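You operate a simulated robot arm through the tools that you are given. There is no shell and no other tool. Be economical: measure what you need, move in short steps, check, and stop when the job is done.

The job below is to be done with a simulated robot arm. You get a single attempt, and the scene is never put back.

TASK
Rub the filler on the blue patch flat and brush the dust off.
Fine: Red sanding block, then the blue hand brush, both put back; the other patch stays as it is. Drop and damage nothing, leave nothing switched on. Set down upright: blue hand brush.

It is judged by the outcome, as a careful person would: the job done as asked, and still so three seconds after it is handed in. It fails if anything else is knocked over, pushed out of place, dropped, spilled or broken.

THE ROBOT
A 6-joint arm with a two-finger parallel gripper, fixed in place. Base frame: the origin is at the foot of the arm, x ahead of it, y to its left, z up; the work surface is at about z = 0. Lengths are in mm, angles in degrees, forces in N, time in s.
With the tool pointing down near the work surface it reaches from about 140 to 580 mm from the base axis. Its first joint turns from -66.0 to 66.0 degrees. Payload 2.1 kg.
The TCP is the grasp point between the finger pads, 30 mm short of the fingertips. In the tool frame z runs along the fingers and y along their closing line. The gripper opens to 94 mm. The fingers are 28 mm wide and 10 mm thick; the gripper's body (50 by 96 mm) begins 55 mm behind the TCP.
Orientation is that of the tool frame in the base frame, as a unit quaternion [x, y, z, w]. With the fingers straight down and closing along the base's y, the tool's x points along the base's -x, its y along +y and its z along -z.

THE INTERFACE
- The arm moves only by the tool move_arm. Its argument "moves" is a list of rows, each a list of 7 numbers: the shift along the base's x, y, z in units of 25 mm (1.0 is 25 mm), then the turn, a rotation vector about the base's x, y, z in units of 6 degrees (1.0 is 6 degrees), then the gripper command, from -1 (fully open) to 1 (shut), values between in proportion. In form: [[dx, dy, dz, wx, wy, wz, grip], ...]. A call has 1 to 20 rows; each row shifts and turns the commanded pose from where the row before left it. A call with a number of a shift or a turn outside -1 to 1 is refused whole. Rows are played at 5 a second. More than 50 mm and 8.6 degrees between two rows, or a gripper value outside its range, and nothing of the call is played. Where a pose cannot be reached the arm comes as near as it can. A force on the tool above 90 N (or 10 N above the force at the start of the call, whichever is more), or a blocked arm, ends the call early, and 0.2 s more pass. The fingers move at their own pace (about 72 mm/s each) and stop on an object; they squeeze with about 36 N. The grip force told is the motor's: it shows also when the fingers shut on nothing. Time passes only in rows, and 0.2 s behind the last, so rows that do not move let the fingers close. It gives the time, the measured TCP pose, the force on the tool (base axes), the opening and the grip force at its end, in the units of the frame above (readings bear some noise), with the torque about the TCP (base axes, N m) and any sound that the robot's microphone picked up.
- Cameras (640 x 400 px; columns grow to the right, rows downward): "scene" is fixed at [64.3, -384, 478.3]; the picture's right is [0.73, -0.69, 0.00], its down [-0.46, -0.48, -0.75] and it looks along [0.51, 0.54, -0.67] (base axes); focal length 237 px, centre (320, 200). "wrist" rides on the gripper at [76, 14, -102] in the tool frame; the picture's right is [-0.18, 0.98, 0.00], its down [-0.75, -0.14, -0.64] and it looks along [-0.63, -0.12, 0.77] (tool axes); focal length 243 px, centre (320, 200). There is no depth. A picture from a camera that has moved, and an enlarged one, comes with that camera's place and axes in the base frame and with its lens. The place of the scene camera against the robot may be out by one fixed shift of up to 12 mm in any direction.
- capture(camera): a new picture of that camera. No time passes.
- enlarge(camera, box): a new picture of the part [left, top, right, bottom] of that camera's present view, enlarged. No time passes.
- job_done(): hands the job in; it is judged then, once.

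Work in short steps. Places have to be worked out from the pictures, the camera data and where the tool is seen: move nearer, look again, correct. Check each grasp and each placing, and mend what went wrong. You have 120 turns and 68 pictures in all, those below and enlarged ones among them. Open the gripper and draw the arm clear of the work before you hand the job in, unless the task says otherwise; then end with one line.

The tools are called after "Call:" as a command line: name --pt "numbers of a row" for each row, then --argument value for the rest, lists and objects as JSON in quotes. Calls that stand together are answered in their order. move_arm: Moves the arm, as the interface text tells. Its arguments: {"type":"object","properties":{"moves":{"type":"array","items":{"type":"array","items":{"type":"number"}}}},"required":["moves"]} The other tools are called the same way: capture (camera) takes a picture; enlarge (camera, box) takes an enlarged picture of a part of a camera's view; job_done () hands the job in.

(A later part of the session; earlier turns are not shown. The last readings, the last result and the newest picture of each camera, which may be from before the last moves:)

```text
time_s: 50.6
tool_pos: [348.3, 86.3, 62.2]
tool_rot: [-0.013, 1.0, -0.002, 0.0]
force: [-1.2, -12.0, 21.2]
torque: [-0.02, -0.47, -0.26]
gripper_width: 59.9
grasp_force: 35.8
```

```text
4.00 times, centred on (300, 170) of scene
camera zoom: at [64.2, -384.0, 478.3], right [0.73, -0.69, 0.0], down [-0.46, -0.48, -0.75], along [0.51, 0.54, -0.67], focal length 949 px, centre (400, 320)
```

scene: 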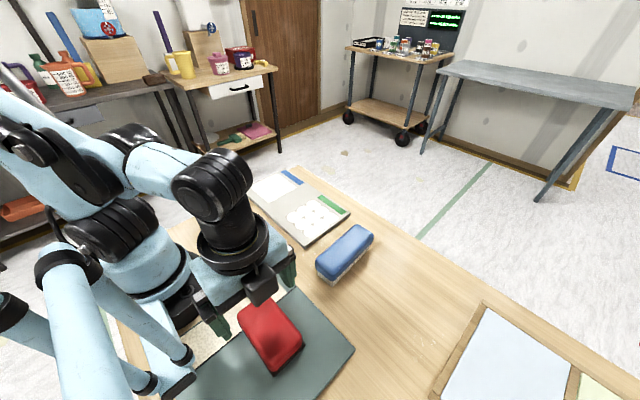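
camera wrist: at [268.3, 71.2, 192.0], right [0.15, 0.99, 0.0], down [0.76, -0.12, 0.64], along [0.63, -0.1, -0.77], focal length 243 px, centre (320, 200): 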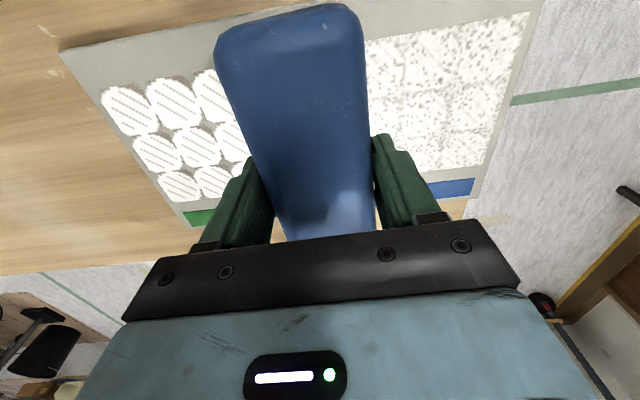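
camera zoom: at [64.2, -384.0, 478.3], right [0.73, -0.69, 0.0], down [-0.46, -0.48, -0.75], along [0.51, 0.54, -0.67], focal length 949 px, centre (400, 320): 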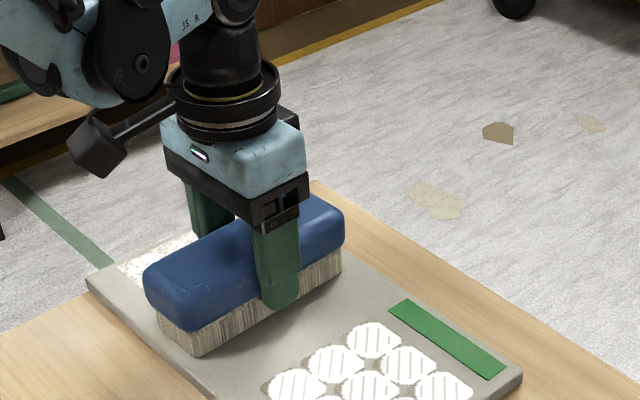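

Force is about 20 N with friction as expected. I continue the sweep to past the patch.

Call:
move_arm --pt "0 0.4 0 0 0 0 1" --pt "0 0.4 0 0 0 0 1" --pt "0 0.4 0 0 0 0 1" --pt "0 0.4 0 0 0 0 1"

Call:
enlarge --camera "scene" --box '[220, 120, 380, 220]'

```text
time_s: 51.6
tool_pos: [347.8, 128.0, 63.0]
tool_rot: [-0.016, 1.0, -0.001, -0.001]
force: [0.2, 0.3, -0.9]
torque: [0.01, -0.03, 0.0]
gripper_width: 60.0
grasp_force: 35.8
```

```text
4.00 times, centred on (300, 170) of scene
camera zoom: at [64.3, -384.0, 478.3], right [0.73, -0.69, 0.0], down [-0.46, -0.48, -0.75], along [0.51, 0.54, -0.67], focal length 949 px, centre (400, 320)
```

zoom: 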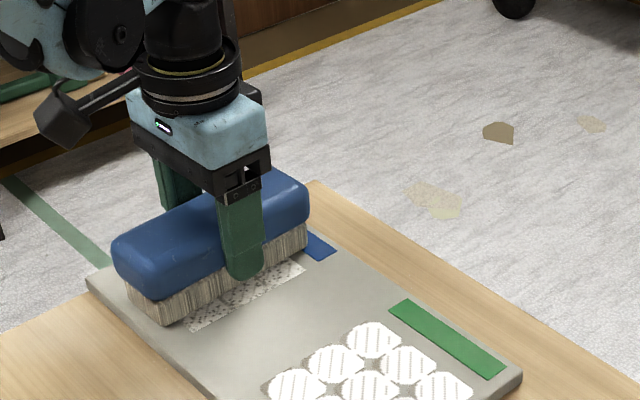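

Contact faded on the way and the near row is still dusty. I lift, go back to y≈80, press again and check.

Call:
move_arm --pt "0 0 0.4 0 0 0 1" --pt "0 -1 0 0 0 0 1" --pt "0 -0.9 0 0 0 0 1" --pt "0 0 -0.4 0 0 0 1" --pt "0 0 -0.04 0 0 0 1" --pt "0 0 0 0 0 0 1"

```text
time_s: 53.0
tool_pos: [347.1, 81.0, 63.6]
tool_rot: [-0.015, 1.0, 0.0, 0.0]
force: [0.4, 0.3, -1.8]
torque: [-0.01, 0.02, -0.03]
gripper_width: 59.7
grasp_force: 35.6
```

Call:
move_arm --pt "0 0 -0.05 0 0 0 1" --pt "0 0 0 0 0 0 1"

```text
time_s: 53.6
tool_pos: [347.7, 81.4, 62.9]
tool_rot: [-0.016, 1.0, -0.001, -0.001]
force: [-2.6, 0.0, 33.8]
torque: [0.01, -0.06, 0.03]
gripper_width: 59.7
grasp_force: 36.0
```

Call:
move_arm --pt "0 0.3 0 0 0 0 1" --pt "0 0.3 -0.005 0 0 0 1" --pt "0 0.3 -0.005 0 0 0 1" --pt "0 0.3 -0.005 0 0 0 1"

```text
time_s: 54.6
tool_pos: [345.9, 108.4, 61.0]
tool_rot: [-0.016, 1.0, -0.003, -0.001]
force: [-2.7, -17.0, 33.8]
torque: [-0.11, -0.02, 0.09]
gripper_width: 59.9
grasp_force: 36.3
```

Call:
move_arm --pt "0 0.3 -0.005 0 0 0 1" --pt "0 0.3 -0.005 0 0 0 1" --pt "0 0.3 -0.005 0 0 0 1" --pt "0 0.3 -0.005 0 0 0 1"

Call:
enlarge --camera "scene" --box '[220, 120, 380, 220]'

```text
time_s: 55.6
tool_pos: [345.8, 138.0, 59.2]
tool_rot: [-0.015, 1.0, -0.001, -0.001]
force: [0.8, -17.7, 33.5]
torque: [-0.11, -0.05, -0.02]
gripper_width: 59.7
grasp_force: 35.9
```

```text
4.00 times, centred on (300, 170) of scene
camera zoom: at [64.2, -384.1, 478.2], right [0.73, -0.69, 0.0], down [-0.46, -0.48, -0.75], along [0.51, 0.54, -0.67], focal length 949 px, centre (400, 320)
```

zoom: 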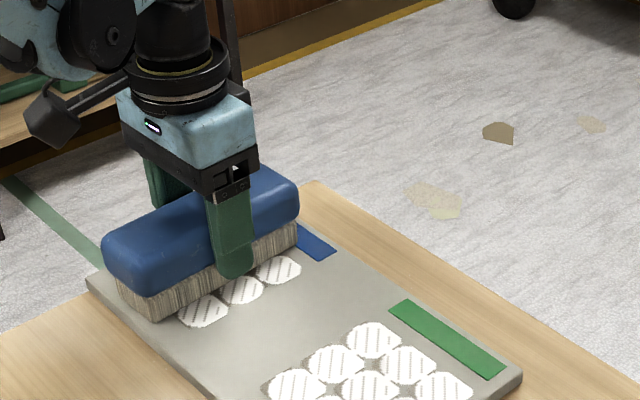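

With the dust off, the near row still shows filler blobs. I finish this sweep to see the state of the whole patch.

Call:
move_arm --pt "0 0.3 -0.003 0 0 0 1" --pt "0 0.3 -0.003 0 0 0 1" --pt "0 0.3 -0.003 0 0 0 1" --pt "0 0.3 -0.003 0 0 0 1"

Call:
enlarge --camera "scene" --box '[230, 160, 310, 210]'

```text
time_s: 56.6
tool_pos: [346.9, 168.4, 58.7]
tool_rot: [-0.015, 1.0, -0.001, -0.001]
force: [-1.7, -15.4, 33.5]
torque: [-0.12, -0.05, 0.03]
gripper_width: 60.1
grasp_force: 36.4
```

```text
8.00 times, centred on (270, 185) of scene
camera zoom: at [64.2, -384.1, 478.2], right [0.73, -0.69, 0.0], down [-0.46, -0.48, -0.75], along [0.51, 0.54, -0.67], focal length 1898 px, centre (720, 320)
```

zoom: 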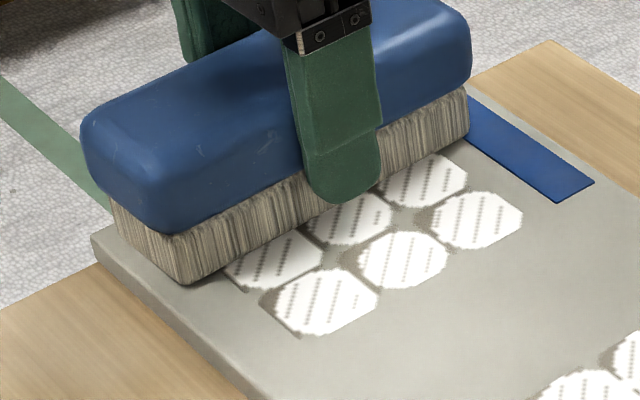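

Filler blobs still show, so more sanding may be needed. I finish the sweep, lift clear and compare both patches closely.

Call:
move_arm --pt "0 0.3 0 0 0 0 1" --pt "0 0.3 0 0 0 0 1" --pt "0 0.3 0 0 0 0 1" --pt "0 0.3 0 0 0 0 1" --pt "0 0.3 0 0 0 0 1" --pt "0 0 1 0 0 0 1" --pt "0 0 1 0 0 0 1" --pt "0 0 1 0 0 0 1" --pt "0 0 1 0 0 0 1" --pt "0 0 0 0 0 0 1"

Call:
enlarge --camera "scene" --box '[247, 171, 299, 204]'

Call:
enlarge --camera "scene" --box '[285, 197, 345, 240]'

```text
time_s: 58.8
tool_pos: [347.8, 207.3, 159.8]
tool_rot: [-0.015, 1.0, -0.001, -0.001]
force: [0.3, 0.1, -2.3]
torque: [0.0, 0.0, 0.01]
gripper_width: 59.9
grasp_force: 36.1
```

```text
12.12 times, centred on (273, 188) of scene
camera zoom: at [64.3, -384.0, 478.3], right [0.73, -0.69, 0.0], down [-0.46, -0.48, -0.75], along [0.51, 0.54, -0.67], focal length 2875 px, centre (890, 352)
```

zoom: 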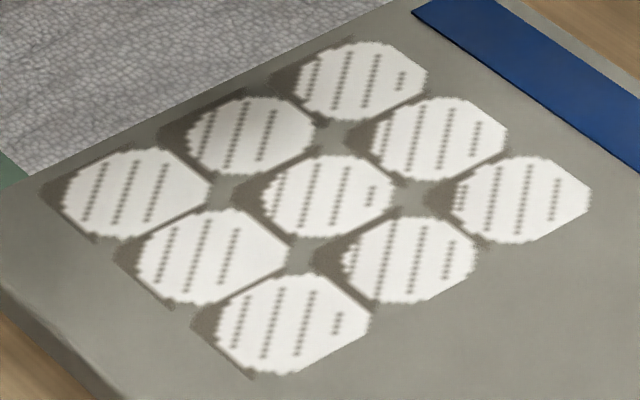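

```text
9.30 times, centred on (315, 218) of scene
camera zoom: at [64.3, -384.0, 478.3], right [0.73, -0.69, 0.0], down [-0.46, -0.48, -0.75], along [0.51, 0.54, -0.67], focal length 2207 px, centre (366, 28)
```

zoom: 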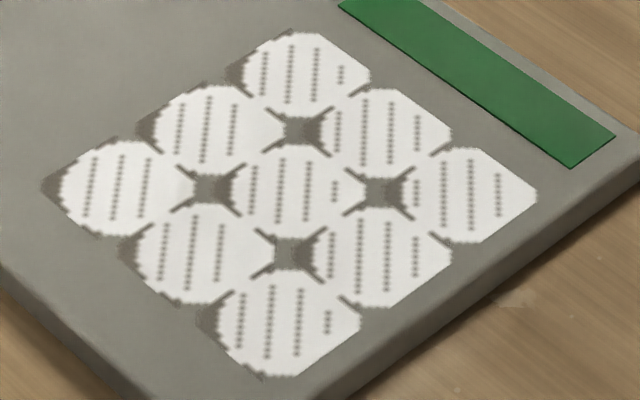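

The blue patch's blobs are smaller but still raised, so it needs more sanding. First I put the brush back where it stood.

Call:
move_arm --pt "-0.082 -0.993 0 0 0 0 1" --pt "-0.082 -0.993 0 0 0 0 1" --pt "-0.082 -0.993 0 0 0 0 1" --pt "-0.082 -0.993 0 0 0 0 1" --pt "-0.082 -0.993 0 0 0 0 1" --pt "-0.082 -0.993 0 0 0 0 1" --pt "-0.082 -0.993 0 0 0 0 1" --pt "-0.082 -0.993 0 0 0 0 1" --pt "-0.082 -0.993 0 0 0 0 1" --pt "-0.082 -0.993 0 0 0 0 1" --pt "-0.082 -0.993 0 0 0 0 1" --pt "-0.082 -0.993 0 0 0 0 1" --pt "-0.082 -0.993 0 0 0 0 1" --pt "-0.082 -0.993 0 0 0 0 1" --pt "-0.082 -0.993 0 0 0 0 1" --pt "-0.082 -0.993 0 0 0 0 1" --pt "0 0 0 0 0 0 1"

Call:
move_arm --pt "0 0 -1 0 0 0 1" --pt "0 0 -1 0 0 0 1" --pt "0 0 -1 0 0 0 1" --pt "0 0 -0.8 0 0 0 1" --pt "0 0 -0.4 0 0 0 1" --pt "0 0 0 0 0 0 1"

```text
time_s: 62.4
tool_pos: [311.8, -190.1, 159.1]
tool_rot: [-0.016, 1.0, -0.001, -0.002]
force: [0.3, 0.0, -1.9]
torque: [-0.03, -0.01, -0.02]
gripper_width: 59.9
grasp_force: 36.3
```

```text
time_s: 63.8
tool_pos: [313.3, -189.1, 53.9]
tool_rot: [-0.015, 1.0, 0.0, -0.001]
force: [0.3, -0.7, -1.8]
torque: [0.0, 0.03, -0.01]
gripper_width: 59.9
grasp_force: 36.3
```

Call:
move_arm --pt "0.06 0 -0.08 0 0 0 1" --pt "0 0 -0.06 0 0 0 1" --pt "0 0 0 0 0 0 1"

```text
time_s: 64.6
tool_pos: [313.7, -190.9, 50.1]
tool_rot: [-0.015, 1.0, -0.001, -0.001]
force: [-0.5, 0.1, -1.1]
torque: [0.03, -0.02, 0.02]
gripper_width: 59.9
grasp_force: 35.7
```

Call:
move_arm --pt "0 0 -0.06 0 0 0 1" --pt "0 0 -0.03 0 0 0 1" --pt "0 0 0 0 0 0 1"

```text
time_s: 65.4
tool_pos: [314.5, -189.5, 47.6]
tool_rot: [-0.016, 1.0, -0.001, -0.001]
force: [0.1, -0.9, -1.8]
torque: [0.01, -0.01, 0.02]
gripper_width: 59.8
grasp_force: 35.6
```

Call:
move_arm --pt "0 0 -0.06 0 0 0 1" --pt "0 0 0 0 0 0 1"

```text
time_s: 66.0
tool_pos: [314.6, -189.3, 46.8]
tool_rot: [-0.015, 1.0, -0.001, -0.001]
force: [-0.7, -0.9, -2.3]
torque: [0.03, 0.0, -0.01]
gripper_width: 59.5
grasp_force: 36.0
```

Call:
move_arm --pt "0 0 -0.06 0 0 0 1" --pt "0 0 0 0 0 0 1"

```text
time_s: 66.6
tool_pos: [313.7, -189.1, 46.1]
tool_rot: [-0.016, 1.0, 0.0, -0.001]
force: [-0.1, 1.5, 6.3]
torque: [0.23, -0.28, 0.05]
gripper_width: 60.0
grasp_force: 35.7
```

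The bristles touch the table, so I release and rise.

Call:
move_arm --pt "0 0 -0.01 0 0 0 1" --pt "0 0 0 0 0 0 -0.2" --pt "0 0 0 0 0 0 -1" --pt "0 0 0 0 0 0 -1" --pt "0 0 0.6 0 0 0 -1" --pt "0 0 1 0 0 0 -1" --pt "0 0 1 0 0 0 -1" --pt "0 0 1 0 0 0 -1" --pt "0 0 1 0 0 0 -1" --pt "0 0 0 0 0 0 -1"

Call:
enlarge --camera "scene" --box '[260, 180, 420, 280]'

```text
time_s: 68.8
tool_pos: [313.6, -188.6, 160.1]
tool_rot: [-0.016, 1.0, -0.001, -0.001]
force: [-0.5, -0.4, 0.6]
torque: [-0.01, 0.05, 0.0]
gripper_width: 93.7
grasp_force: 0.0
```

```text
4.00 times, centred on (340, 230) of scene
camera zoom: at [64.3, -384.0, 478.3], right [0.73, -0.69, 0.0], down [-0.46, -0.48, -0.75], along [0.51, 0.54, -0.67], focal length 949 px, centre (240, 80)
```

zoom: 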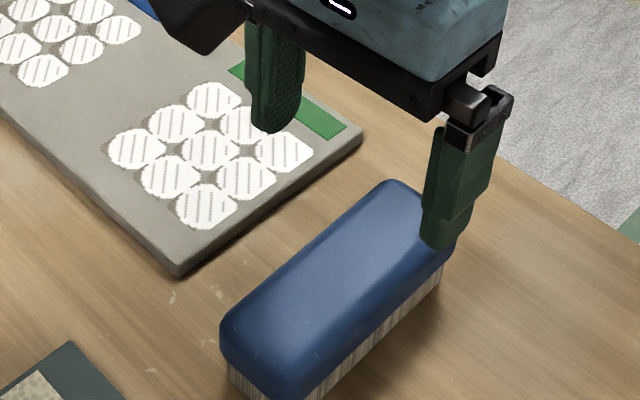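

The brush stands where it was. I return to the block, turning back.

Call:
move_arm --pt "-0.53 -0.039 0 0 0 -0.956 -1" --pt "-0.53 -0.039 0 0 0 -0.956 -1" --pt "-0.53 -0.039 0 0 0 -0.956 -1" --pt "-0.53 -0.039 0 0 0 -0.956 -1" --pt "-0.53 -0.039 0 0 0 -0.956 -1" --pt "-0.53 -0.039 0 0 0 -0.956 -1" --pt "-0.53 -0.039 0 0 0 -0.956 -1" --pt "-0.53 -0.039 0 0 0 -0.956 -1" --pt "-0.53 -0.039 0 0 0 -0.956 -1" --pt "-0.53 -0.039 0 0 0 -0.956 -1" --pt "-0.53 -0.039 0 0 0 -0.956 -1" --pt "-0.53 -0.039 0 0 0 -0.956 -1" --pt "-0.53 -0.039 0 0 0 -0.956 -1" --pt "-0.53 -0.039 0 0 0 -0.956 -1" --pt "-0.53 -0.039 0 0 0 -0.956 -1" --pt "-0.53 -0.039 0 0 0 -0.956 -1" --pt "0 0 0 0 0 0 -1"

Call:
capture --camera "wrist"

```text
time_s: 72.4
tool_pos: [101.5, -205.0, 160.2]
tool_rot: [0.709, 0.705, -0.001, -0.001]
force: [-0.1, -0.9, 0.6]
torque: [0.02, -0.02, 0.03]
gripper_width: 93.7
grasp_force: 0.1
```

```text
24 pictures are left
camera wrist: at [116.0, -131.5, 262.6], right [0.98, -0.19, 0.0], down [-0.14, -0.75, 0.64], along [-0.12, -0.63, -0.77], focal length 243 px, centre (320, 200)
```

wrist: 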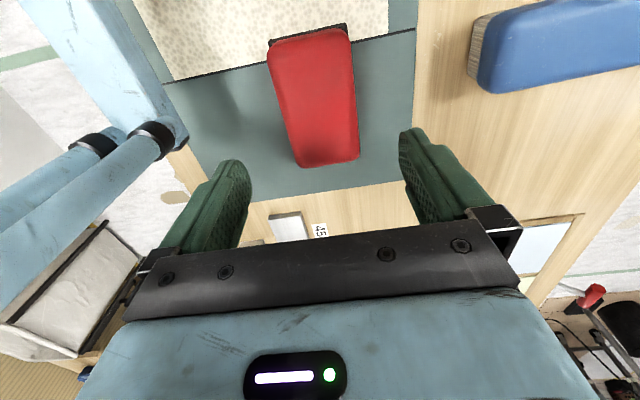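

Aligned, so I grip and lift.

Call:
move_arm --pt "0 0.03 -1 0 0 0.02 -1" --pt "0 0 -1 0 0 0 -1" --pt "0 0 -1 0 0 0 -1" --pt "0 0 -1 0 0 0 -1" --pt "0 0 -0.63 0 0 0 -1" --pt "0 0 0 0 0 0 -1" --pt "0 0 0 0 0 0 1" --pt "0 0 0 0 0 0 1" --pt "0 0 0 0 0 0 1" --pt "0 0 0 0 0 0 1" --pt "0 0 0.3 0 0 0 1" --pt "0 0 0.7 0 0 0 1" --pt "0 0 1 0 0 0 1" --pt "0 0 1 0 0 0 1" --pt "0 0 1 0 0 0 1" --pt "0 0 1 0 0 0 1" --pt "0 0 0 0 0 0 1"

```text
time_s: 76.0
tool_pos: [103.4, -205.3, 169.0]
tool_rot: [0.707, 0.707, 0.0, -0.001]
force: [-0.5, 0.0, -2.5]
torque: [0.0, 0.02, -0.01]
gripper_width: 70.1
grasp_force: 36.2
```

Call:
move_arm --pt "0.614 0.975 0 0 0 0 1" --pt "0.614 0.975 0 0 0 0 1" --pt "0.614 0.975 0 0 0 0 1" --pt "0.614 0.975 0 0 0 0 1" --pt "0.614 0.975 0 0 0 0 1" --pt "0.614 0.975 0 0 0 0 1" --pt "0.614 0.975 0 0 0 0 1" --pt "0.614 0.975 0 0 0 0 1" --pt "0.614 0.975 0 0 0 0 1" --pt "0.614 0.975 0 0 0 0 1" --pt "0.614 0.975 0 0 0 0 1" --pt "0.614 0.975 0 0 0 0 1" --pt "0.614 0.975 0 0 0 0 1" --pt "0.614 0.975 0 0 0 0 1" --pt "0 0 -1 0 0 0 1" --pt "0 0 -1 0 0 0 1" --pt "0 0 -1 0 0 0 1" --pt "0 0 -1 0 0 0 1" --pt "0 0 -0.6 0 0 0 1" --pt "0 0 0 0 0 0 1"

```text
time_s: 80.2
tool_pos: [317.0, 136.2, 55.7]
tool_rot: [0.707, 0.707, -0.001, -0.002]
force: [0.1, -0.1, -1.1]
torque: [0.0, 0.0, 0.0]
gripper_width: 70.0
grasp_force: 35.9
```

Call:
move_arm --pt "0 0 -0.3 0 0 0 1" --pt "0 0 -0.08 0 0 0 1" --pt "0 0 0 0 0 0 1"

Call:
enlarge --camera "scene" --box '[230, 160, 310, 210]'

```text
time_s: 81.0
tool_pos: [317.7, 136.6, 46.4]
tool_rot: [0.707, 0.707, -0.001, -0.001]
force: [-0.3, 0.4, -1.6]
torque: [0.04, 0.01, 0.0]
gripper_width: 69.7
grasp_force: 36.3
```

```text
8.00 times, centred on (270, 185) of scene
camera zoom: at [64.3, -384.0, 478.3], right [0.73, -0.69, 0.0], down [-0.46, -0.48, -0.75], along [0.51, 0.54, -0.67], focal length 1898 px, centre (720, 320)
```

zoom: 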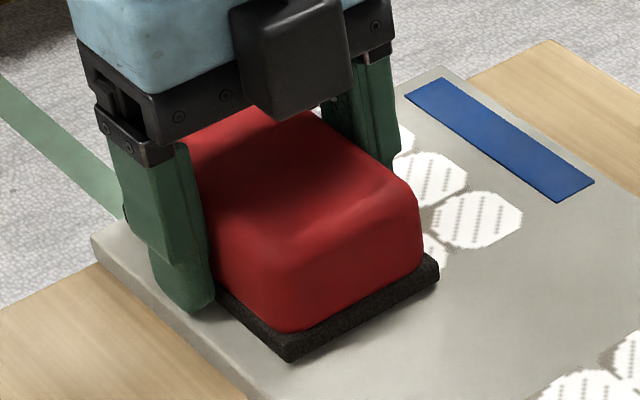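

Call:
move_arm --pt "0 0 -0.06 0 0 0 1" --pt "0 0 -0.04 0 0 0 1" --pt "0 0 0 0 0 0 1"

```text
time_s: 81.8
tool_pos: [317.8, 135.6, 43.0]
tool_rot: [0.707, 0.707, 0.0, -0.001]
force: [-2.2, -1.1, 60.6]
torque: [-0.09, 0.06, -0.02]
gripper_width: 70.0
grasp_force: 35.9
```

60 N again, and with the TCP at 43 the fingertips clear the board by only about 1.5 mm. That probably caused the earlier snag at the board edge. With the block resting here I re-grip it 8 mm higher.

Call:
move_arm --pt "0 0 0.06 0 0 0 1" --pt "0 0 0 0 0 0 1"

Call:
move_arm --pt "0 0 0 0 0 0 0.2" --pt "0 0 0 0 0 0 -0.2" --pt "0 0 0 0 0 0 -0.8" --pt "0 0 0.3 0 0 0 -0.8" --pt "0 0 0 0 0 0 -0.8" --pt "0 0 0 0 0 0 1" --pt "0 0 0 0 0 0 1" --pt "0 0 0 0 0 0 1" --pt "0 0 0 0 0 0 1"

Call:
enlarge --camera "scene" --box '[230, 160, 310, 210]'

```text
time_s: 82.4
tool_pos: [317.4, 137.3, 46.0]
tool_rot: [0.706, 0.708, 0.0, -0.001]
force: [-0.1, 0.5, -0.9]
torque: [0.05, -0.02, -0.01]
gripper_width: 69.8
grasp_force: 35.6
```

```text
time_s: 84.4
tool_pos: [317.7, 139.8, 51.4]
tool_rot: [0.707, 0.707, -0.001, -0.001]
force: [-0.1, -0.4, 1.5]
torque: [0.01, 0.07, 0.0]
gripper_width: 69.9
grasp_force: 35.7
```

```text
8.00 times, centred on (270, 185) of scene
camera zoom: at [64.3, -384.0, 478.3], right [0.73, -0.69, 0.0], down [-0.46, -0.48, -0.75], along [0.51, 0.54, -0.67], focal length 1898 px, centre (720, 320)
```

zoom: 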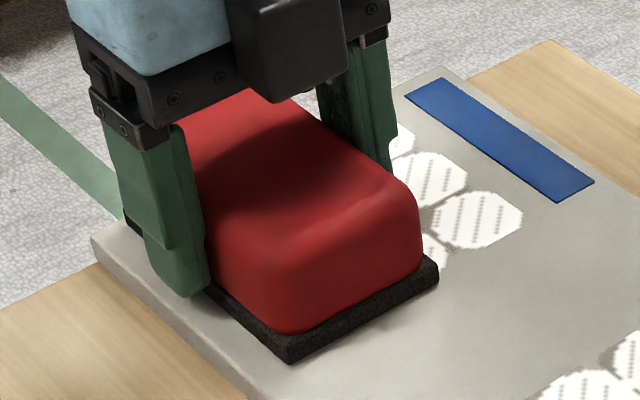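

Re-gripped. I press gently and read the force.

Call:
move_arm --pt "0 0 -0.04 0 0 0 1" --pt "0 0 0 0 0 0 1"

```text
time_s: 85.0
tool_pos: [317.7, 137.7, 50.3]
tool_rot: [0.707, 0.708, 0.0, -0.002]
force: [-12.5, 0.9, 56.7]
torque: [-0.06, 0.14, -0.05]
gripper_width: 69.9
grasp_force: 35.8
```

Call:
move_arm --pt "0 0 0.012 0 0 0 1" --pt "0.35 0 0 0 0 0 1" --pt "0.35 0 0 0 0 0 1" --pt "0.35 0 0 0 0 0 1"

```text
time_s: 86.0
tool_pos: [343.2, 137.0, 49.8]
tool_rot: [0.707, 0.707, -0.001, -0.002]
force: [-14.0, 2.1, 14.9]
torque: [-0.04, 0.99, -0.17]
gripper_width: 69.8
grasp_force: 35.8
```

The force drops as material comes off. I continue to the far end and back with a slight downward feed.

Call:
move_arm --pt "0.35 0 -0.006 0 0 0 1" --pt "0.35 0 -0.006 0 0 0 1" --pt "0.35 0 -0.006 0 0 0 1" --pt "0.35 0 -0.006 0 0 0 1"

```text
time_s: 87.0
tool_pos: [379.7, 136.5, 50.3]
tool_rot: [0.708, 0.707, 0.001, 0.0]
force: [0.5, -0.7, -0.4]
torque: [0.03, -0.04, -0.02]
gripper_width: 69.8
grasp_force: 35.8
```

Call:
move_arm --pt "0 0 -0.03 0 0 0 1" --pt "0 0 0 0 0 0 1"

```text
time_s: 87.6
tool_pos: [379.0, 137.4, 49.6]
tool_rot: [0.707, 0.707, 0.0, -0.001]
force: [0.7, 1.1, 6.0]
torque: [-0.23, 0.17, 0.0]
gripper_width: 70.1
grasp_force: 35.7
```

Call:
move_arm --pt "0 0 -0.025 0 0 0 1" --pt "-0.35 0 0 0 0 0 1" --pt "-0.35 0 -0.004 0 0 0 1" --pt "-0.35 0 -0.004 0 0 0 1"

```text
time_s: 88.6
tool_pos: [352.8, 136.2, 49.2]
tool_rot: [0.707, 0.707, -0.002, -0.001]
force: [-0.3, -0.5, 0.1]
torque: [-0.02, -0.03, 0.02]
gripper_width: 69.9
grasp_force: 36.6
```

Call:
move_arm --pt "0 0 -0.05 0 0 0 1" --pt "-0.35 0 0 0 0 0 1" --pt "-0.35 0 -0.008 0 0 0 1" --pt "-0.35 0 -0.008 0 0 0 1" --pt "-0.2 0 -0.008 0 0 0 1"

Call:
enlarge --camera "scene" --box '[230, 160, 310, 210]'

```text
time_s: 89.8
tool_pos: [324.6, 136.6, 46.7]
tool_rot: [0.708, 0.706, 0.006, 0.003]
force: [40.1, -6.5, 54.4]
torque: [0.1, -0.67, 0.07]
gripper_width: 70.1
grasp_force: 36.4
```

```text
8.00 times, centred on (270, 185) of scene
camera zoom: at [64.1, -384.1, 478.2], right [0.73, -0.69, 0.0], down [-0.46, -0.48, -0.75], along [0.51, 0.54, -0.67], focal length 1898 px, centre (720, 320)
```

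zoom: 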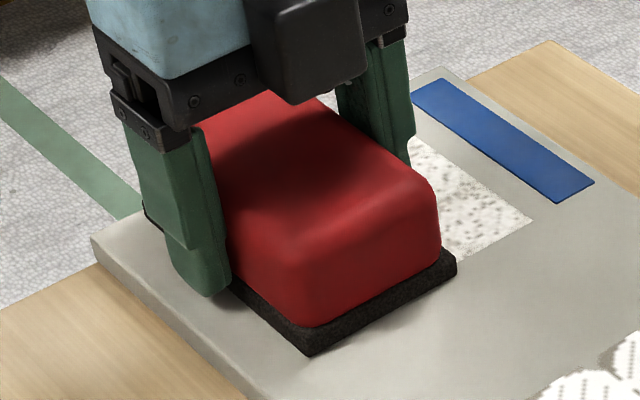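

Now firmly in contact at 54 N with 40 N of drag. I ease a bit and stroke +x.

Call:
move_arm --pt "0 0 0.02 0 0 0 1" --pt "-0.2 0 0 0 0 0 1" --pt "0 0 0 0 0 0 1" --pt "0.3 0 0 0 0 0 1" --pt "0.35 0 0 0 0 0 1"

```text
time_s: 91.0
tool_pos: [331.3, 138.2, 48.1]
tool_rot: [0.705, 0.709, 0.0, -0.002]
force: [-6.7, 0.6, 13.1]
torque: [0.08, 0.77, -0.04]
gripper_width: 69.8
grasp_force: 36.1
```

Call:
move_arm --pt "0 0 -0.015 0 0 0 1" --pt "0.35 0 -0.004 0 0 0 1" --pt "0.35 0 -0.004 0 0 0 1" --pt "0.35 0 -0.004 0 0 0 1"

```text
time_s: 92.0
tool_pos: [355.7, 136.2, 47.2]
tool_rot: [0.706, 0.708, -0.003, -0.004]
force: [-33.6, 2.9, 45.3]
torque: [0.24, 0.42, -0.02]
gripper_width: 69.9
grasp_force: 36.3
```

Good pressure at 45 N. I continue to the far end.

Call:
move_arm --pt "0.3 0 0 0 0 0 1" --pt "0.3 0 0 0 0 0 1" --pt "0.3 0 0 0 0 0 1" --pt "0.2 0 0 0 0 0 1"

```text
time_s: 93.0
tool_pos: [386.7, 137.2, 45.6]
tool_rot: [0.707, 0.707, 0.001, 0.001]
force: [0.1, 1.0, -0.3]
torque: [0.0, 0.0, -0.05]
gripper_width: 69.7
grasp_force: 35.8
```

Call:
move_arm --pt "0 0 -0.03 0 0 0 1" --pt "0 0 0 0 0 0 1"

```text
time_s: 93.6
tool_pos: [386.2, 136.8, 46.7]
tool_rot: [0.706, 0.708, 0.0, -0.001]
force: [-1.8, -1.4, 12.9]
torque: [-0.38, 0.53, -0.01]
gripper_width: 69.9
grasp_force: 35.8
```

Call:
move_arm --pt "0 0 -0.02 0 0 0 1" --pt "-0.3 0 -0.003 0 0 0 1" --pt "-0.3 0 -0.003 0 0 0 1"

```text
time_s: 94.4
tool_pos: [373.7, 136.9, 44.7]
tool_rot: [0.708, 0.707, 0.003, 0.002]
force: [29.5, -2.2, 33.4]
torque: [-0.06, 0.19, 0.07]
gripper_width: 70.1
grasp_force: 36.0
```

TCP z has come down to about 45, so the block may be slipping up in the grip. I check.

Call:
enlarge --camera "scene" --box '[230, 150, 326, 210]'

```text
6.67 times, centred on (278, 180) of scene
camera zoom: at [64.2, -384.1, 478.2], right [0.73, -0.69, 0.0], down [-0.46, -0.48, -0.75], along [0.51, 0.54, -0.67], focal length 1581 px, centre (600, 333)
```

zoom: 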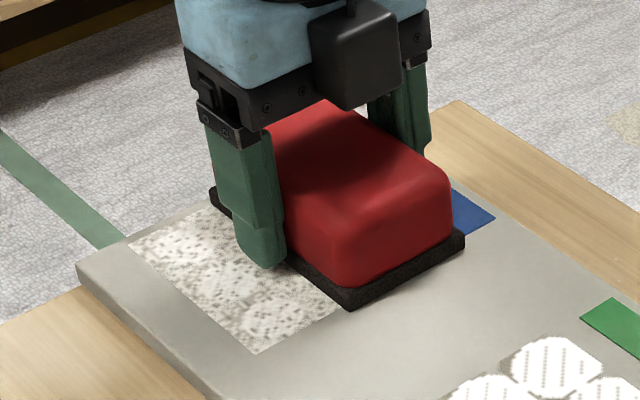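

It has slipped a little, and the dusted blobs look flatter. I finish this stroke without feed, then re-grip higher.

Call:
move_arm --pt "-0.3 0 0 0 0 0 1" --pt "-0.3 0 0 0 0 0 1" --pt "-0.3 0 0 0 0 0 1" --pt "-0.3 0 0 0 0 0 1"

```text
time_s: 95.4
tool_pos: [341.6, 137.1, 45.1]
tool_rot: [0.708, 0.707, 0.002, -0.001]
force: [16.4, -1.1, 17.4]
torque: [0.14, -0.61, -0.14]
gripper_width: 69.6
grasp_force: 35.4
```

Call:
move_arm --pt "-0.3 0 0 0 0 0 1" --pt "-0.3 0 0 0 0 0 1" --pt "-0.25 0 0 0 0 0 1" --pt "0 0 0 0 0 0 1"

```text
time_s: 96.4
tool_pos: [321.1, 136.3, 44.9]
tool_rot: [0.706, 0.708, 0.002, 0.0]
force: [16.1, 3.8, 18.5]
torque: [-0.06, -0.24, 0.16]
gripper_width: 69.9
grasp_force: 36.5
```

Steady contact at 18 N through this stroke. I re-grip about 8 mm higher for more strokes.

Call:
move_arm --pt "0.03 0 0.02 0 0 0 1" --pt "0 0 0 0 0 0 0.2" --pt "0 0 0 0 0 0 -0.2" --pt "0 0 0 0 0 0 -0.8" --pt "0 0 0.33 0 0 0 -0.8" --pt "0 0 0 0 0 0 -0.8" --pt "0 0 0 0 0 0 1" --pt "0 0 0 0 0 0 1" --pt "0 0 0 0 0 0 1" --pt "0 0 0 0 0 0 1" --pt "0 0 -0.03 0 0 0 1" --pt "0 0 0 0 0 0 1"

```text
time_s: 99.0
tool_pos: [321.7, 137.7, 54.5]
tool_rot: [0.707, 0.707, 0.0, -0.001]
force: [-0.8, -0.8, 20.8]
torque: [0.04, 0.21, 0.07]
gripper_width: 70.0
grasp_force: 36.2
```

Call:
move_arm --pt "0.35 0 0 0 0 0 1" --pt "0.35 0 0 0 0 0 1" --pt "0.35 0 0 0 0 0 1" --pt "0.35 0 0 0 0 0 1"

```text
time_s: 100.0
tool_pos: [354.6, 135.5, 53.4]
tool_rot: [0.706, 0.708, -0.002, -0.003]
force: [-27.8, -1.3, 42.3]
torque: [0.19, 0.09, 0.04]
gripper_width: 69.8
grasp_force: 35.8
```

Call:
move_arm --pt "0.35 0 0 0 0 0 1" --pt "0.35 0 0 0 0 0 1" --pt "0.3 0 0 0 0 0 1" --pt "0 -0.15 0 0 0 0 1"

```text
time_s: 101.0
tool_pos: [381.5, 133.0, 53.7]
tool_rot: [0.706, 0.708, 0.001, -0.001]
force: [0.1, -0.6, 0.3]
torque: [0.03, 0.0, -0.02]
gripper_width: 69.8
grasp_force: 35.8
```

Contact is consistently lost toward high x, so I feed down there before stroking back.

Call:
move_arm --pt "0 0 -0.04 0 0 0 1" --pt "0 0 0 0 0 0 1"

```text
time_s: 101.6
tool_pos: [381.0, 133.0, 52.8]
tool_rot: [0.706, 0.708, 0.0, -0.001]
force: [0.0, 0.5, -0.4]
torque: [0.04, 0.03, 0.02]
gripper_width: 70.0
grasp_force: 36.0
```

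Call:
move_arm --pt "0 0 -0.03 0 0 0 1" --pt "0 0 0 0 0 0 1"

```text
time_s: 102.2
tool_pos: [381.4, 133.0, 52.6]
tool_rot: [0.707, 0.707, 0.0, -0.001]
force: [-1.5, -2.7, 28.9]
torque: [-0.2, 1.05, 0.06]
gripper_width: 69.8
grasp_force: 35.5
```

Call:
move_arm --pt "0.15 0 0 0 0 0 1" --pt "-0.15 0 0 0 0 0 1" --pt "-0.35 0 0 0 0 0 1" --pt "-0.35 0 0 0 0 0 1" --pt "-0.3 0 0 0 0 0 1"

```text
time_s: 103.4
tool_pos: [357.2, 133.5, 51.3]
tool_rot: [0.707, 0.707, 0.002, 0.0]
force: [14.0, 0.2, 15.3]
torque: [0.03, 0.01, -0.02]
gripper_width: 70.1
grasp_force: 35.9
```

Call:
move_arm --pt "-0.35 0 0 0 0 0 1" --pt "-0.35 0 0 0 0 0 1" --pt "-0.35 0 0 0 0 0 1" --pt "-0.3 0 0 0 0 0 1"

Call:
enlarge --camera "scene" --box '[230, 150, 326, 210]'

```text
time_s: 104.4
tool_pos: [324.9, 135.2, 51.0]
tool_rot: [0.706, 0.708, 0.005, 0.003]
force: [32.2, 0.6, 37.4]
torque: [-0.34, -0.79, 0.46]
gripper_width: 70.0
grasp_force: 36.4
```

```text
6.67 times, centred on (278, 180) of scene
camera zoom: at [64.2, -384.1, 478.2], right [0.73, -0.69, 0.0], down [-0.46, -0.48, -0.75], along [0.51, 0.54, -0.67], focal length 1581 px, centre (600, 333)
```

zoom: 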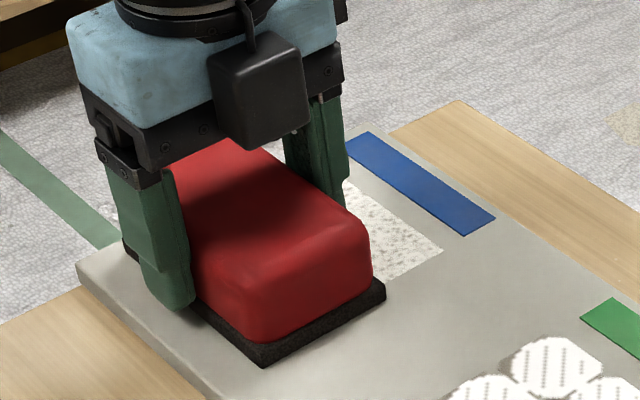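

Contact held the whole stroke. One more full cycle, with feed toward high x.

Call:
move_arm --pt "0 0 0.01 0 0 0 1" --pt "-0.15 0 0 0 0 0 1" --pt "0.15 0.1 0 0 0 0 1" --pt "0.35 0 0 0 0 0 1" --pt "0.35 0 0 0 0 0 1" --pt "0.35 0 -0.005 0 0 0 1"

```text
time_s: 105.8
tool_pos: [348.5, 134.9, 51.6]
tool_rot: [0.706, 0.708, -0.001, -0.002]
force: [-4.5, -0.5, 2.4]
torque: [0.26, 0.03, 0.25]
gripper_width: 69.7
grasp_force: 35.9
```

Call:
move_arm --pt "0 0 -0.03 0 0 0 1" --pt "0.3 0 -0.01 0 0 0 1" --pt "0.3 0 -0.01 0 0 0 1" --pt "0.35 0 -0.012 0 0 0 1" --pt "0.35 0 -0.012 0 0 0 1"

```text
time_s: 107.0
tool_pos: [377.0, 135.6, 49.8]
tool_rot: [0.706, 0.708, -0.006, -0.006]
force: [-44.2, 5.5, 60.3]
torque: [-0.08, 0.91, -0.09]
gripper_width: 70.0
grasp_force: 36.0
```

Call:
move_arm --pt "0.2 0 0.02 0 0 0 1" --pt "0 0 0 0 0 0 1" --pt "-0.3 0 0 0 0 0 1" --pt "-0.35 0 0 0 0 0 1" --pt "-0.35 0 0 0 0 0 1"

```text
time_s: 108.2
tool_pos: [361.9, 135.5, 50.5]
tool_rot: [0.707, 0.707, 0.0, -0.001]
force: [-0.4, 0.1, -0.4]
torque: [-0.01, -0.01, -0.03]
gripper_width: 69.8
grasp_force: 36.0
```

Call:
move_arm --pt "0.5 0 -0.04 0 0 0 1" --pt "0 0 0 0 0 0 1" --pt "-0.3 0 0 0 0 0 1" --pt "-0.35 0 0 0 0 0 1" --pt "-0.35 0 0 0 0 0 1" --pt "-0.35 0 0 0 0 0 1"

```text
time_s: 109.6
tool_pos: [342.5, 135.6, 49.8]
tool_rot: [0.708, 0.707, 0.003, 0.002]
force: [25.9, -2.1, 31.2]
torque: [-0.25, 0.09, 0.21]
gripper_width: 69.8
grasp_force: 35.9
```

Good, 31 N. I finish to low x.

Call:
move_arm --pt "-0.35 0 0 0 0 0 1" --pt "-0.35 0 0 0 0 0 1" --pt "-0.3 0 0 0 0 0 1" --pt "0 -0.2 0 0 0 0 1" --pt "0 0.2 0 0 0 0 1" --pt "0.3 0 0 0 0 0 1" --pt "0.35 0 0 0 0 0 1"

```text
time_s: 111.2
tool_pos: [333.1, 135.4, 50.5]
tool_rot: [0.707, 0.707, 0.0, -0.001]
force: [-0.5, 1.0, 0.3]
torque: [-0.01, 0.03, -0.02]
gripper_width: 70.1
grasp_force: 35.9
```

I lift off and carry the block toward home to inspect the patch.

Call:
move_arm --pt "0 0 0.5 0 0 0 1" --pt "0 0 1 0 0 0 1" --pt "0 0 1 0 0 0 1" --pt "0 0 1 0 0 0 1" --pt "0 0 1 0 0 0 1" --pt "-0.66 -0.97 0 0 0 0 1" --pt "-0.66 -0.97 0 0 0 0 1" --pt "-0.66 -0.97 0 0 0 0 1" --pt "-0.66 -0.97 0 0 0 0 1" --pt "-0.66 -0.97 0 0 0 0 1" --pt "-0.66 -0.97 0 0 0 0 1" --pt "-0.66 -0.97 0 0 0 0 1" --pt "-0.66 -0.97 0 0 0 0 1" --pt "-0.66 -0.97 0 0 0 0 1" --pt "-0.66 -0.97 0 0 0 0 1" --pt "-0.66 -0.97 0 0 0 0 1" --pt "-0.66 -0.97 0 0 0 0 1" --pt "-0.66 -0.97 0 0 0 0 1" --pt "-0.66 -0.97 0 0 0 0 1" --pt "0 0 0 0 0 0 1"

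Call:
enlarge --camera "scene" --box '[247, 171, 299, 204]'

```text
time_s: 115.4
tool_pos: [98.8, -202.9, 160.9]
tool_rot: [0.707, 0.707, 0.001, -0.001]
force: [0.2, -0.5, -0.9]
torque: [0.03, 0.02, -0.01]
gripper_width: 70.0
grasp_force: 36.3
```

```text
12.12 times, centred on (273, 188) of scene
camera zoom: at [64.3, -384.0, 478.3], right [0.73, -0.69, 0.0], down [-0.46, -0.48, -0.75], along [0.51, 0.54, -0.67], focal length 2875 px, centre (890, 352)
```

zoom: 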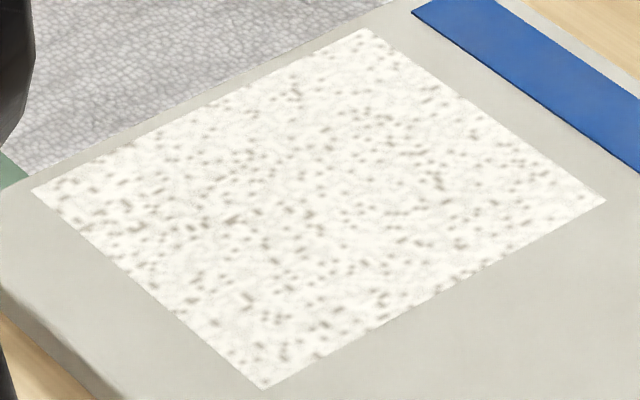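

The blob outlines are gone and the patch is uniformly flat under the dust. I place the block back.

Call:
move_arm --pt "0.1 -0.05 -1 0 0 0 1" --pt "0 0 -1 0 0 0 1" --pt "0 0 -1 0 0 0 1" --pt "0 0 -0.8 0 0 0 1" --pt "0 0 -0.3 0 0 0 1" --pt "0 0 -0.1 0 0 0 1" --pt "0 0 0 0 0 0 1"

```text
time_s: 117.0
tool_pos: [104.2, -203.5, 56.7]
tool_rot: [0.706, 0.708, 0.0, -0.001]
force: [0.0, -0.1, -0.5]
torque: [0.03, -0.03, 0.02]
gripper_width: 70.1
grasp_force: 36.0
```

Call:
move_arm --pt "-0.04 0 -0.1 0 0 0 1" --pt "0 0 -0.06 0 0 0 1" --pt "0 0 0 0 0 0 1"

```text
time_s: 117.8
tool_pos: [101.3, -203.4, 52.5]
tool_rot: [0.707, 0.707, 0.0, -0.002]
force: [-0.1, -0.6, -2.1]
torque: [-0.02, 0.04, 0.0]
gripper_width: 69.9
grasp_force: 36.0
```

Call:
move_arm --pt "0 0 -0.06 0 0 0 1" --pt "0 0 -0.05 0 0 0 1" --pt "0 0 0 0 0 0 1"

```text
time_s: 118.6
tool_pos: [101.7, -204.9, 49.5]
tool_rot: [0.707, 0.707, 0.0, -0.001]
force: [-1.1, -0.6, -2.0]
torque: [0.0, 0.02, 0.0]
gripper_width: 69.6
grasp_force: 36.1
```

Call:
move_arm --pt "0 0 -0.06 0 0 0 1" --pt "0 0 0 0 0 0 1"

```text
time_s: 119.2
tool_pos: [101.7, -204.0, 48.7]
tool_rot: [0.706, 0.708, 0.0, -0.001]
force: [-0.2, 0.5, -1.4]
torque: [0.01, -0.01, 0.01]
gripper_width: 69.9
grasp_force: 35.7
```

Call:
move_arm --pt "0 0 -0.06 0 0 0 1" --pt "0 0 0 0 0 0 1"

```text
time_s: 119.8
tool_pos: [102.6, -204.4, 48.3]
tool_rot: [0.707, 0.708, 0.0, -0.001]
force: [0.0, 0.2, 6.8]
torque: [-0.14, 0.27, -0.04]
gripper_width: 69.9
grasp_force: 36.1
```

Touching the mat at 7 N. I release, rise, and then swing back over the brush with the turn, including its 1.8° yaw.

Call:
move_arm --pt "0 0 -0.01 0 0 0 1" --pt "0 0 0 0 0 0 -0.2" --pt "0 0 0 0 0 0 -1" --pt "0 0 0 0 0 0 -1" --pt "0 0 0.6 0 0 0 -1" --pt "0 0 1 0 0 0 -1" --pt "0 0 1 0 0 0 -1" --pt "0 0 1 0 0 0 -1" --pt "0 0 1 0 0 0 -1" --pt "0 0 0 0 0 0 -1"

Call:
move_arm --pt "0.53 0.038 0 0 0 0.956 -1" --pt "0.53 0.038 0 0 0 0.956 -1" --pt "0.53 0.038 0 0 0 0.956 -1" --pt "0.53 0.038 0 0 0 0.956 -1" --pt "0.53 0.038 0 0 0 0.956 -1" --pt "0.53 0.038 0 0 0 0.956 -1" --pt "0.53 0.038 0 0 0 0.956 -1" --pt "0.53 0.038 0 0 0 0.956 -1" --pt "0.53 0.038 0 0 0 0.956 -1" --pt "0.53 0.038 0 0 0 0.956 -1" --pt "0.53 0.038 0 0 0 0.956 -1" --pt "0.53 0.038 0 0 0 0.956 -1" --pt "0.53 0.038 0 0 0 0.956 -1" --pt "0.53 0.038 0 0 0 0.956 -1" --pt "0.53 0.038 0 0 0 0.956 -1" --pt "0.53 0.038 0 0 0 0.956 -1" --pt "0 0 0 0 0 0 -1"

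Call:
capture --camera "scene"

Call:
capture --camera "wrist"

```text
time_s: 122.0
tool_pos: [103.0, -204.5, 160.4]
tool_rot: [0.707, 0.707, 0.0, -0.001]
force: [-0.7, 0.4, -0.2]
torque: [-0.02, -0.02, -0.03]
gripper_width: 94.0
grasp_force: 0.0
```

```text
time_s: 125.6
tool_pos: [313.7, -189.9, 161.1]
tool_rot: [-0.017, 1.0, -0.001, -0.001]
force: [-0.9, 0.0, -0.4]
torque: [0.0, -0.01, 0.0]
gripper_width: 94.1
grasp_force: 0.2
```

```text
17 pictures are left
```

scene: 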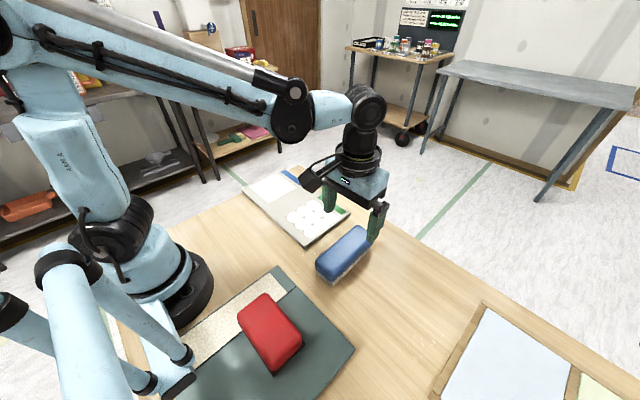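

```text
16 pictures are left
camera wrist: at [235.9, -180.7, 263.5], right [0.15, 0.99, 0.0], down [0.76, -0.11, 0.64], along [0.63, -0.1, -0.77], focal length 243 px, centre (320, 200)
```

wrist: 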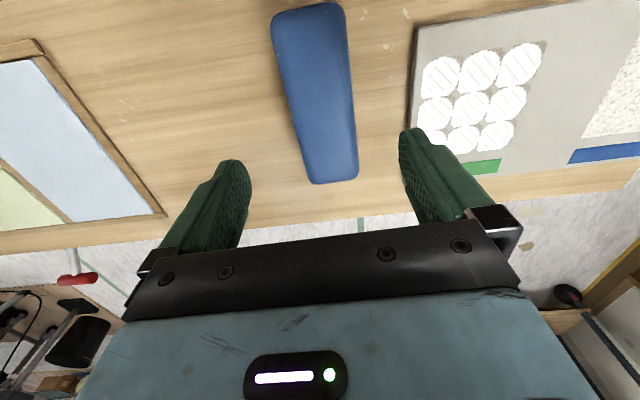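

The block is back. Now I grip the brush at z≈50 and carry it to the gap beside the blue patch.

Call:
move_arm --pt "0.02 0.02 -1 0 0 0 -1" --pt "0 0 -1 0 0 0 -1" --pt "0 0 -1 0 0 0 -1" --pt "0 0 -1 0 0 0 -1" --pt "0 0 -0.44 0 0 0 -1" --pt "0 0 0 0 0 0 -1" --pt "0 0 0 0 0 0 1" --pt "0 0 0 0 0 0 1" --pt "0 0 0 0 0 0 1" --pt "0 0 0 0 0 0 1" --pt "0 0 0.4 0 0 0 1" --pt "0 0 1 0 0 0 1" --pt "0 0 1 0 0 0 1" --pt "0 0 1 0 0 0 1" --pt "0 0 1 0 0 0 1" --pt "0 0 0 0 0 0 1"

Call:
move_arm --pt "0.13 1 0 0 0 0 1" --pt "0.13 1 0 0 0 0 1" --pt "0.13 1 0 0 0 0 1" --pt "0.13 1 0 0 0 0 1" --pt "0.13 1 0 0 0 0 1" --pt "0.13 1 0 0 0 0 1" --pt "0.13 1 0 0 0 0 1" --pt "0.13 1 0 0 0 0 1" --pt "0.13 1 0 0 0 0 1" --pt "0.13 1 0 0 0 0 1" --pt "0 0.1 -1 0 0 0 1" --pt "0 0 -1 0 0 0 1" --pt "0 0 -1 0 0 0 1" --pt "0 0 -0.6 0 0 0 1" --pt "0 0 0 0 0 0 1"

```text
time_s: 129.0
tool_pos: [313.9, -190.2, 161.6]
tool_rot: [-0.016, 1.0, -0.001, -0.001]
force: [-0.4, 0.4, -1.6]
torque: [-0.02, 0.01, 0.01]
gripper_width: 60.0
grasp_force: 36.1
```

```text
time_s: 132.2
tool_pos: [343.9, 63.7, 71.1]
tool_rot: [-0.017, 1.0, -0.001, 0.0]
force: [1.0, 0.1, -1.3]
torque: [0.0, 0.02, 0.02]
gripper_width: 59.8
grasp_force: 36.5
```

Call:
move_arm --pt "0.1 0 -0.2 0 0 0 1" --pt "0 0 -0.1 0 0 0 1" --pt "0 0 -0.06 0 0 0 1" --pt "0 0 0 0 0 0 1"

```text
time_s: 133.2
tool_pos: [347.7, 63.0, 63.1]
tool_rot: [-0.017, 1.0, -0.001, -0.001]
force: [-2.5, -2.9, 33.2]
torque: [-0.02, 0.11, -0.03]
gripper_width: 60.1
grasp_force: 35.9
```

Contact at 33 N. I sweep toward +y with a small feed as before.

Call:
move_arm --pt "0 0.3 -0.003 0 0 0 1" --pt "0 0.3 -0.004 0 0 0 1" --pt "0 0.3 -0.005 0 0 0 1" --pt "0 0.3 -0.005 0 0 0 1" --pt "0 0.3 -0.005 0 0 0 1" --pt "0 0.3 -0.005 0 0 0 1"

Call:
move_arm --pt "0 0.3 -0.005 0 0 0 1" --pt "0 0.3 -0.005 0 0 0 1" --pt "0 0.3 -0.005 0 0 0 1" --pt "0 0.3 -0.005 0 0 0 1" --pt "0 0.3 -0.005 0 0 0 1" --pt "0 0.3 -0.005 0 0 0 1"

Call:
enlarge --camera "scene" --box '[230, 160, 310, 210]'

```text
time_s: 134.6
tool_pos: [348.1, 107.5, 62.5]
tool_rot: [-0.018, 1.0, -0.001, -0.001]
force: [-0.4, -13.8, 27.0]
torque: [-0.11, -0.07, -0.01]
gripper_width: 59.8
grasp_force: 35.9
```

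```text
time_s: 136.0
tool_pos: [347.3, 153.8, 60.8]
tool_rot: [-0.016, 1.0, -0.001, -0.001]
force: [-1.5, -16.0, 30.4]
torque: [-0.2, -0.05, -0.02]
gripper_width: 59.9
grasp_force: 36.5
```

```text
8.00 times, centred on (270, 185) of scene
camera zoom: at [64.2, -384.1, 478.2], right [0.73, -0.69, 0.0], down [-0.46, -0.48, -0.75], along [0.51, 0.54, -0.67], focal length 1898 px, centre (720, 320)
```

zoom: 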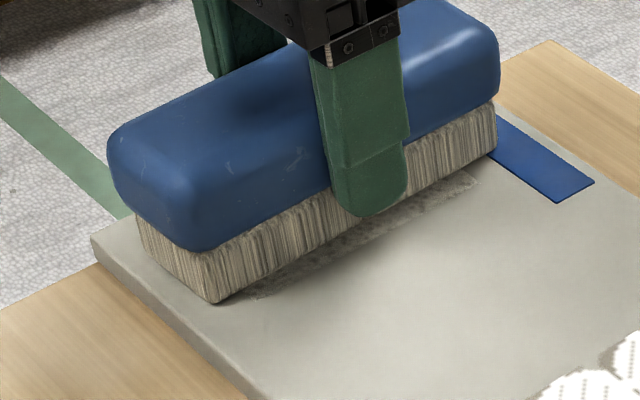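

The swept area is bare and flat. I continue the sweep off the far edge.

Call:
move_arm --pt "0 0.3 -0.004 0 0 0 1" --pt "0 0.3 -0.004 0 0 0 1" --pt "0 0.3 -0.004 0 0 0 1" --pt "0 0.3 -0.003 0 0 0 1" --pt "0 0.3 0 0 0 0 1" --pt "0 0.3 0 0 0 0 1" --pt "0 0.3 0 0 0 0 1" --pt "0 0.3 0 0 0 0 1" --pt "0 0.3 0 0 0 0 1" --pt "0 0 1 0 0 0 1" --pt "0 0 1 0 0 0 1" --pt "0 0 1 0 0 0 1" --pt "0 0 1 0 0 0 1" --pt "0 0 0 0 0 0 1"

Call:
enlarge --camera "scene" --box '[240, 165, 304, 205]'

```text
time_s: 139.0
tool_pos: [347.0, 219.4, 160.1]
tool_rot: [-0.016, 1.0, -0.001, 0.0]
force: [0.4, 0.2, -1.6]
torque: [-0.01, 0.02, -0.01]
gripper_width: 60.1
grasp_force: 36.4
```

```text
10.00 times, centred on (272, 185) of scene
camera zoom: at [64.3, -384.0, 478.3], right [0.73, -0.69, 0.0], down [-0.46, -0.48, -0.75], along [0.51, 0.54, -0.67], focal length 2372 px, centre (800, 350)
```

zoom: 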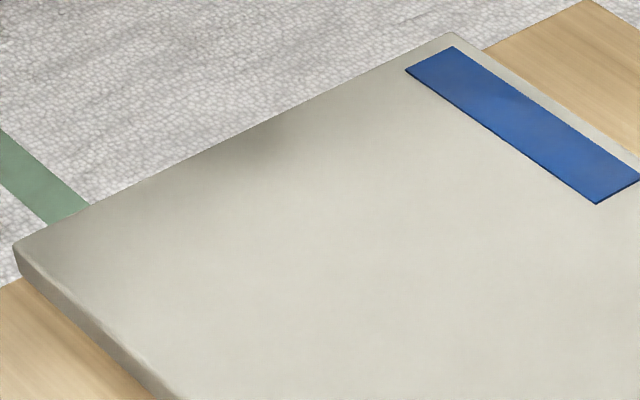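

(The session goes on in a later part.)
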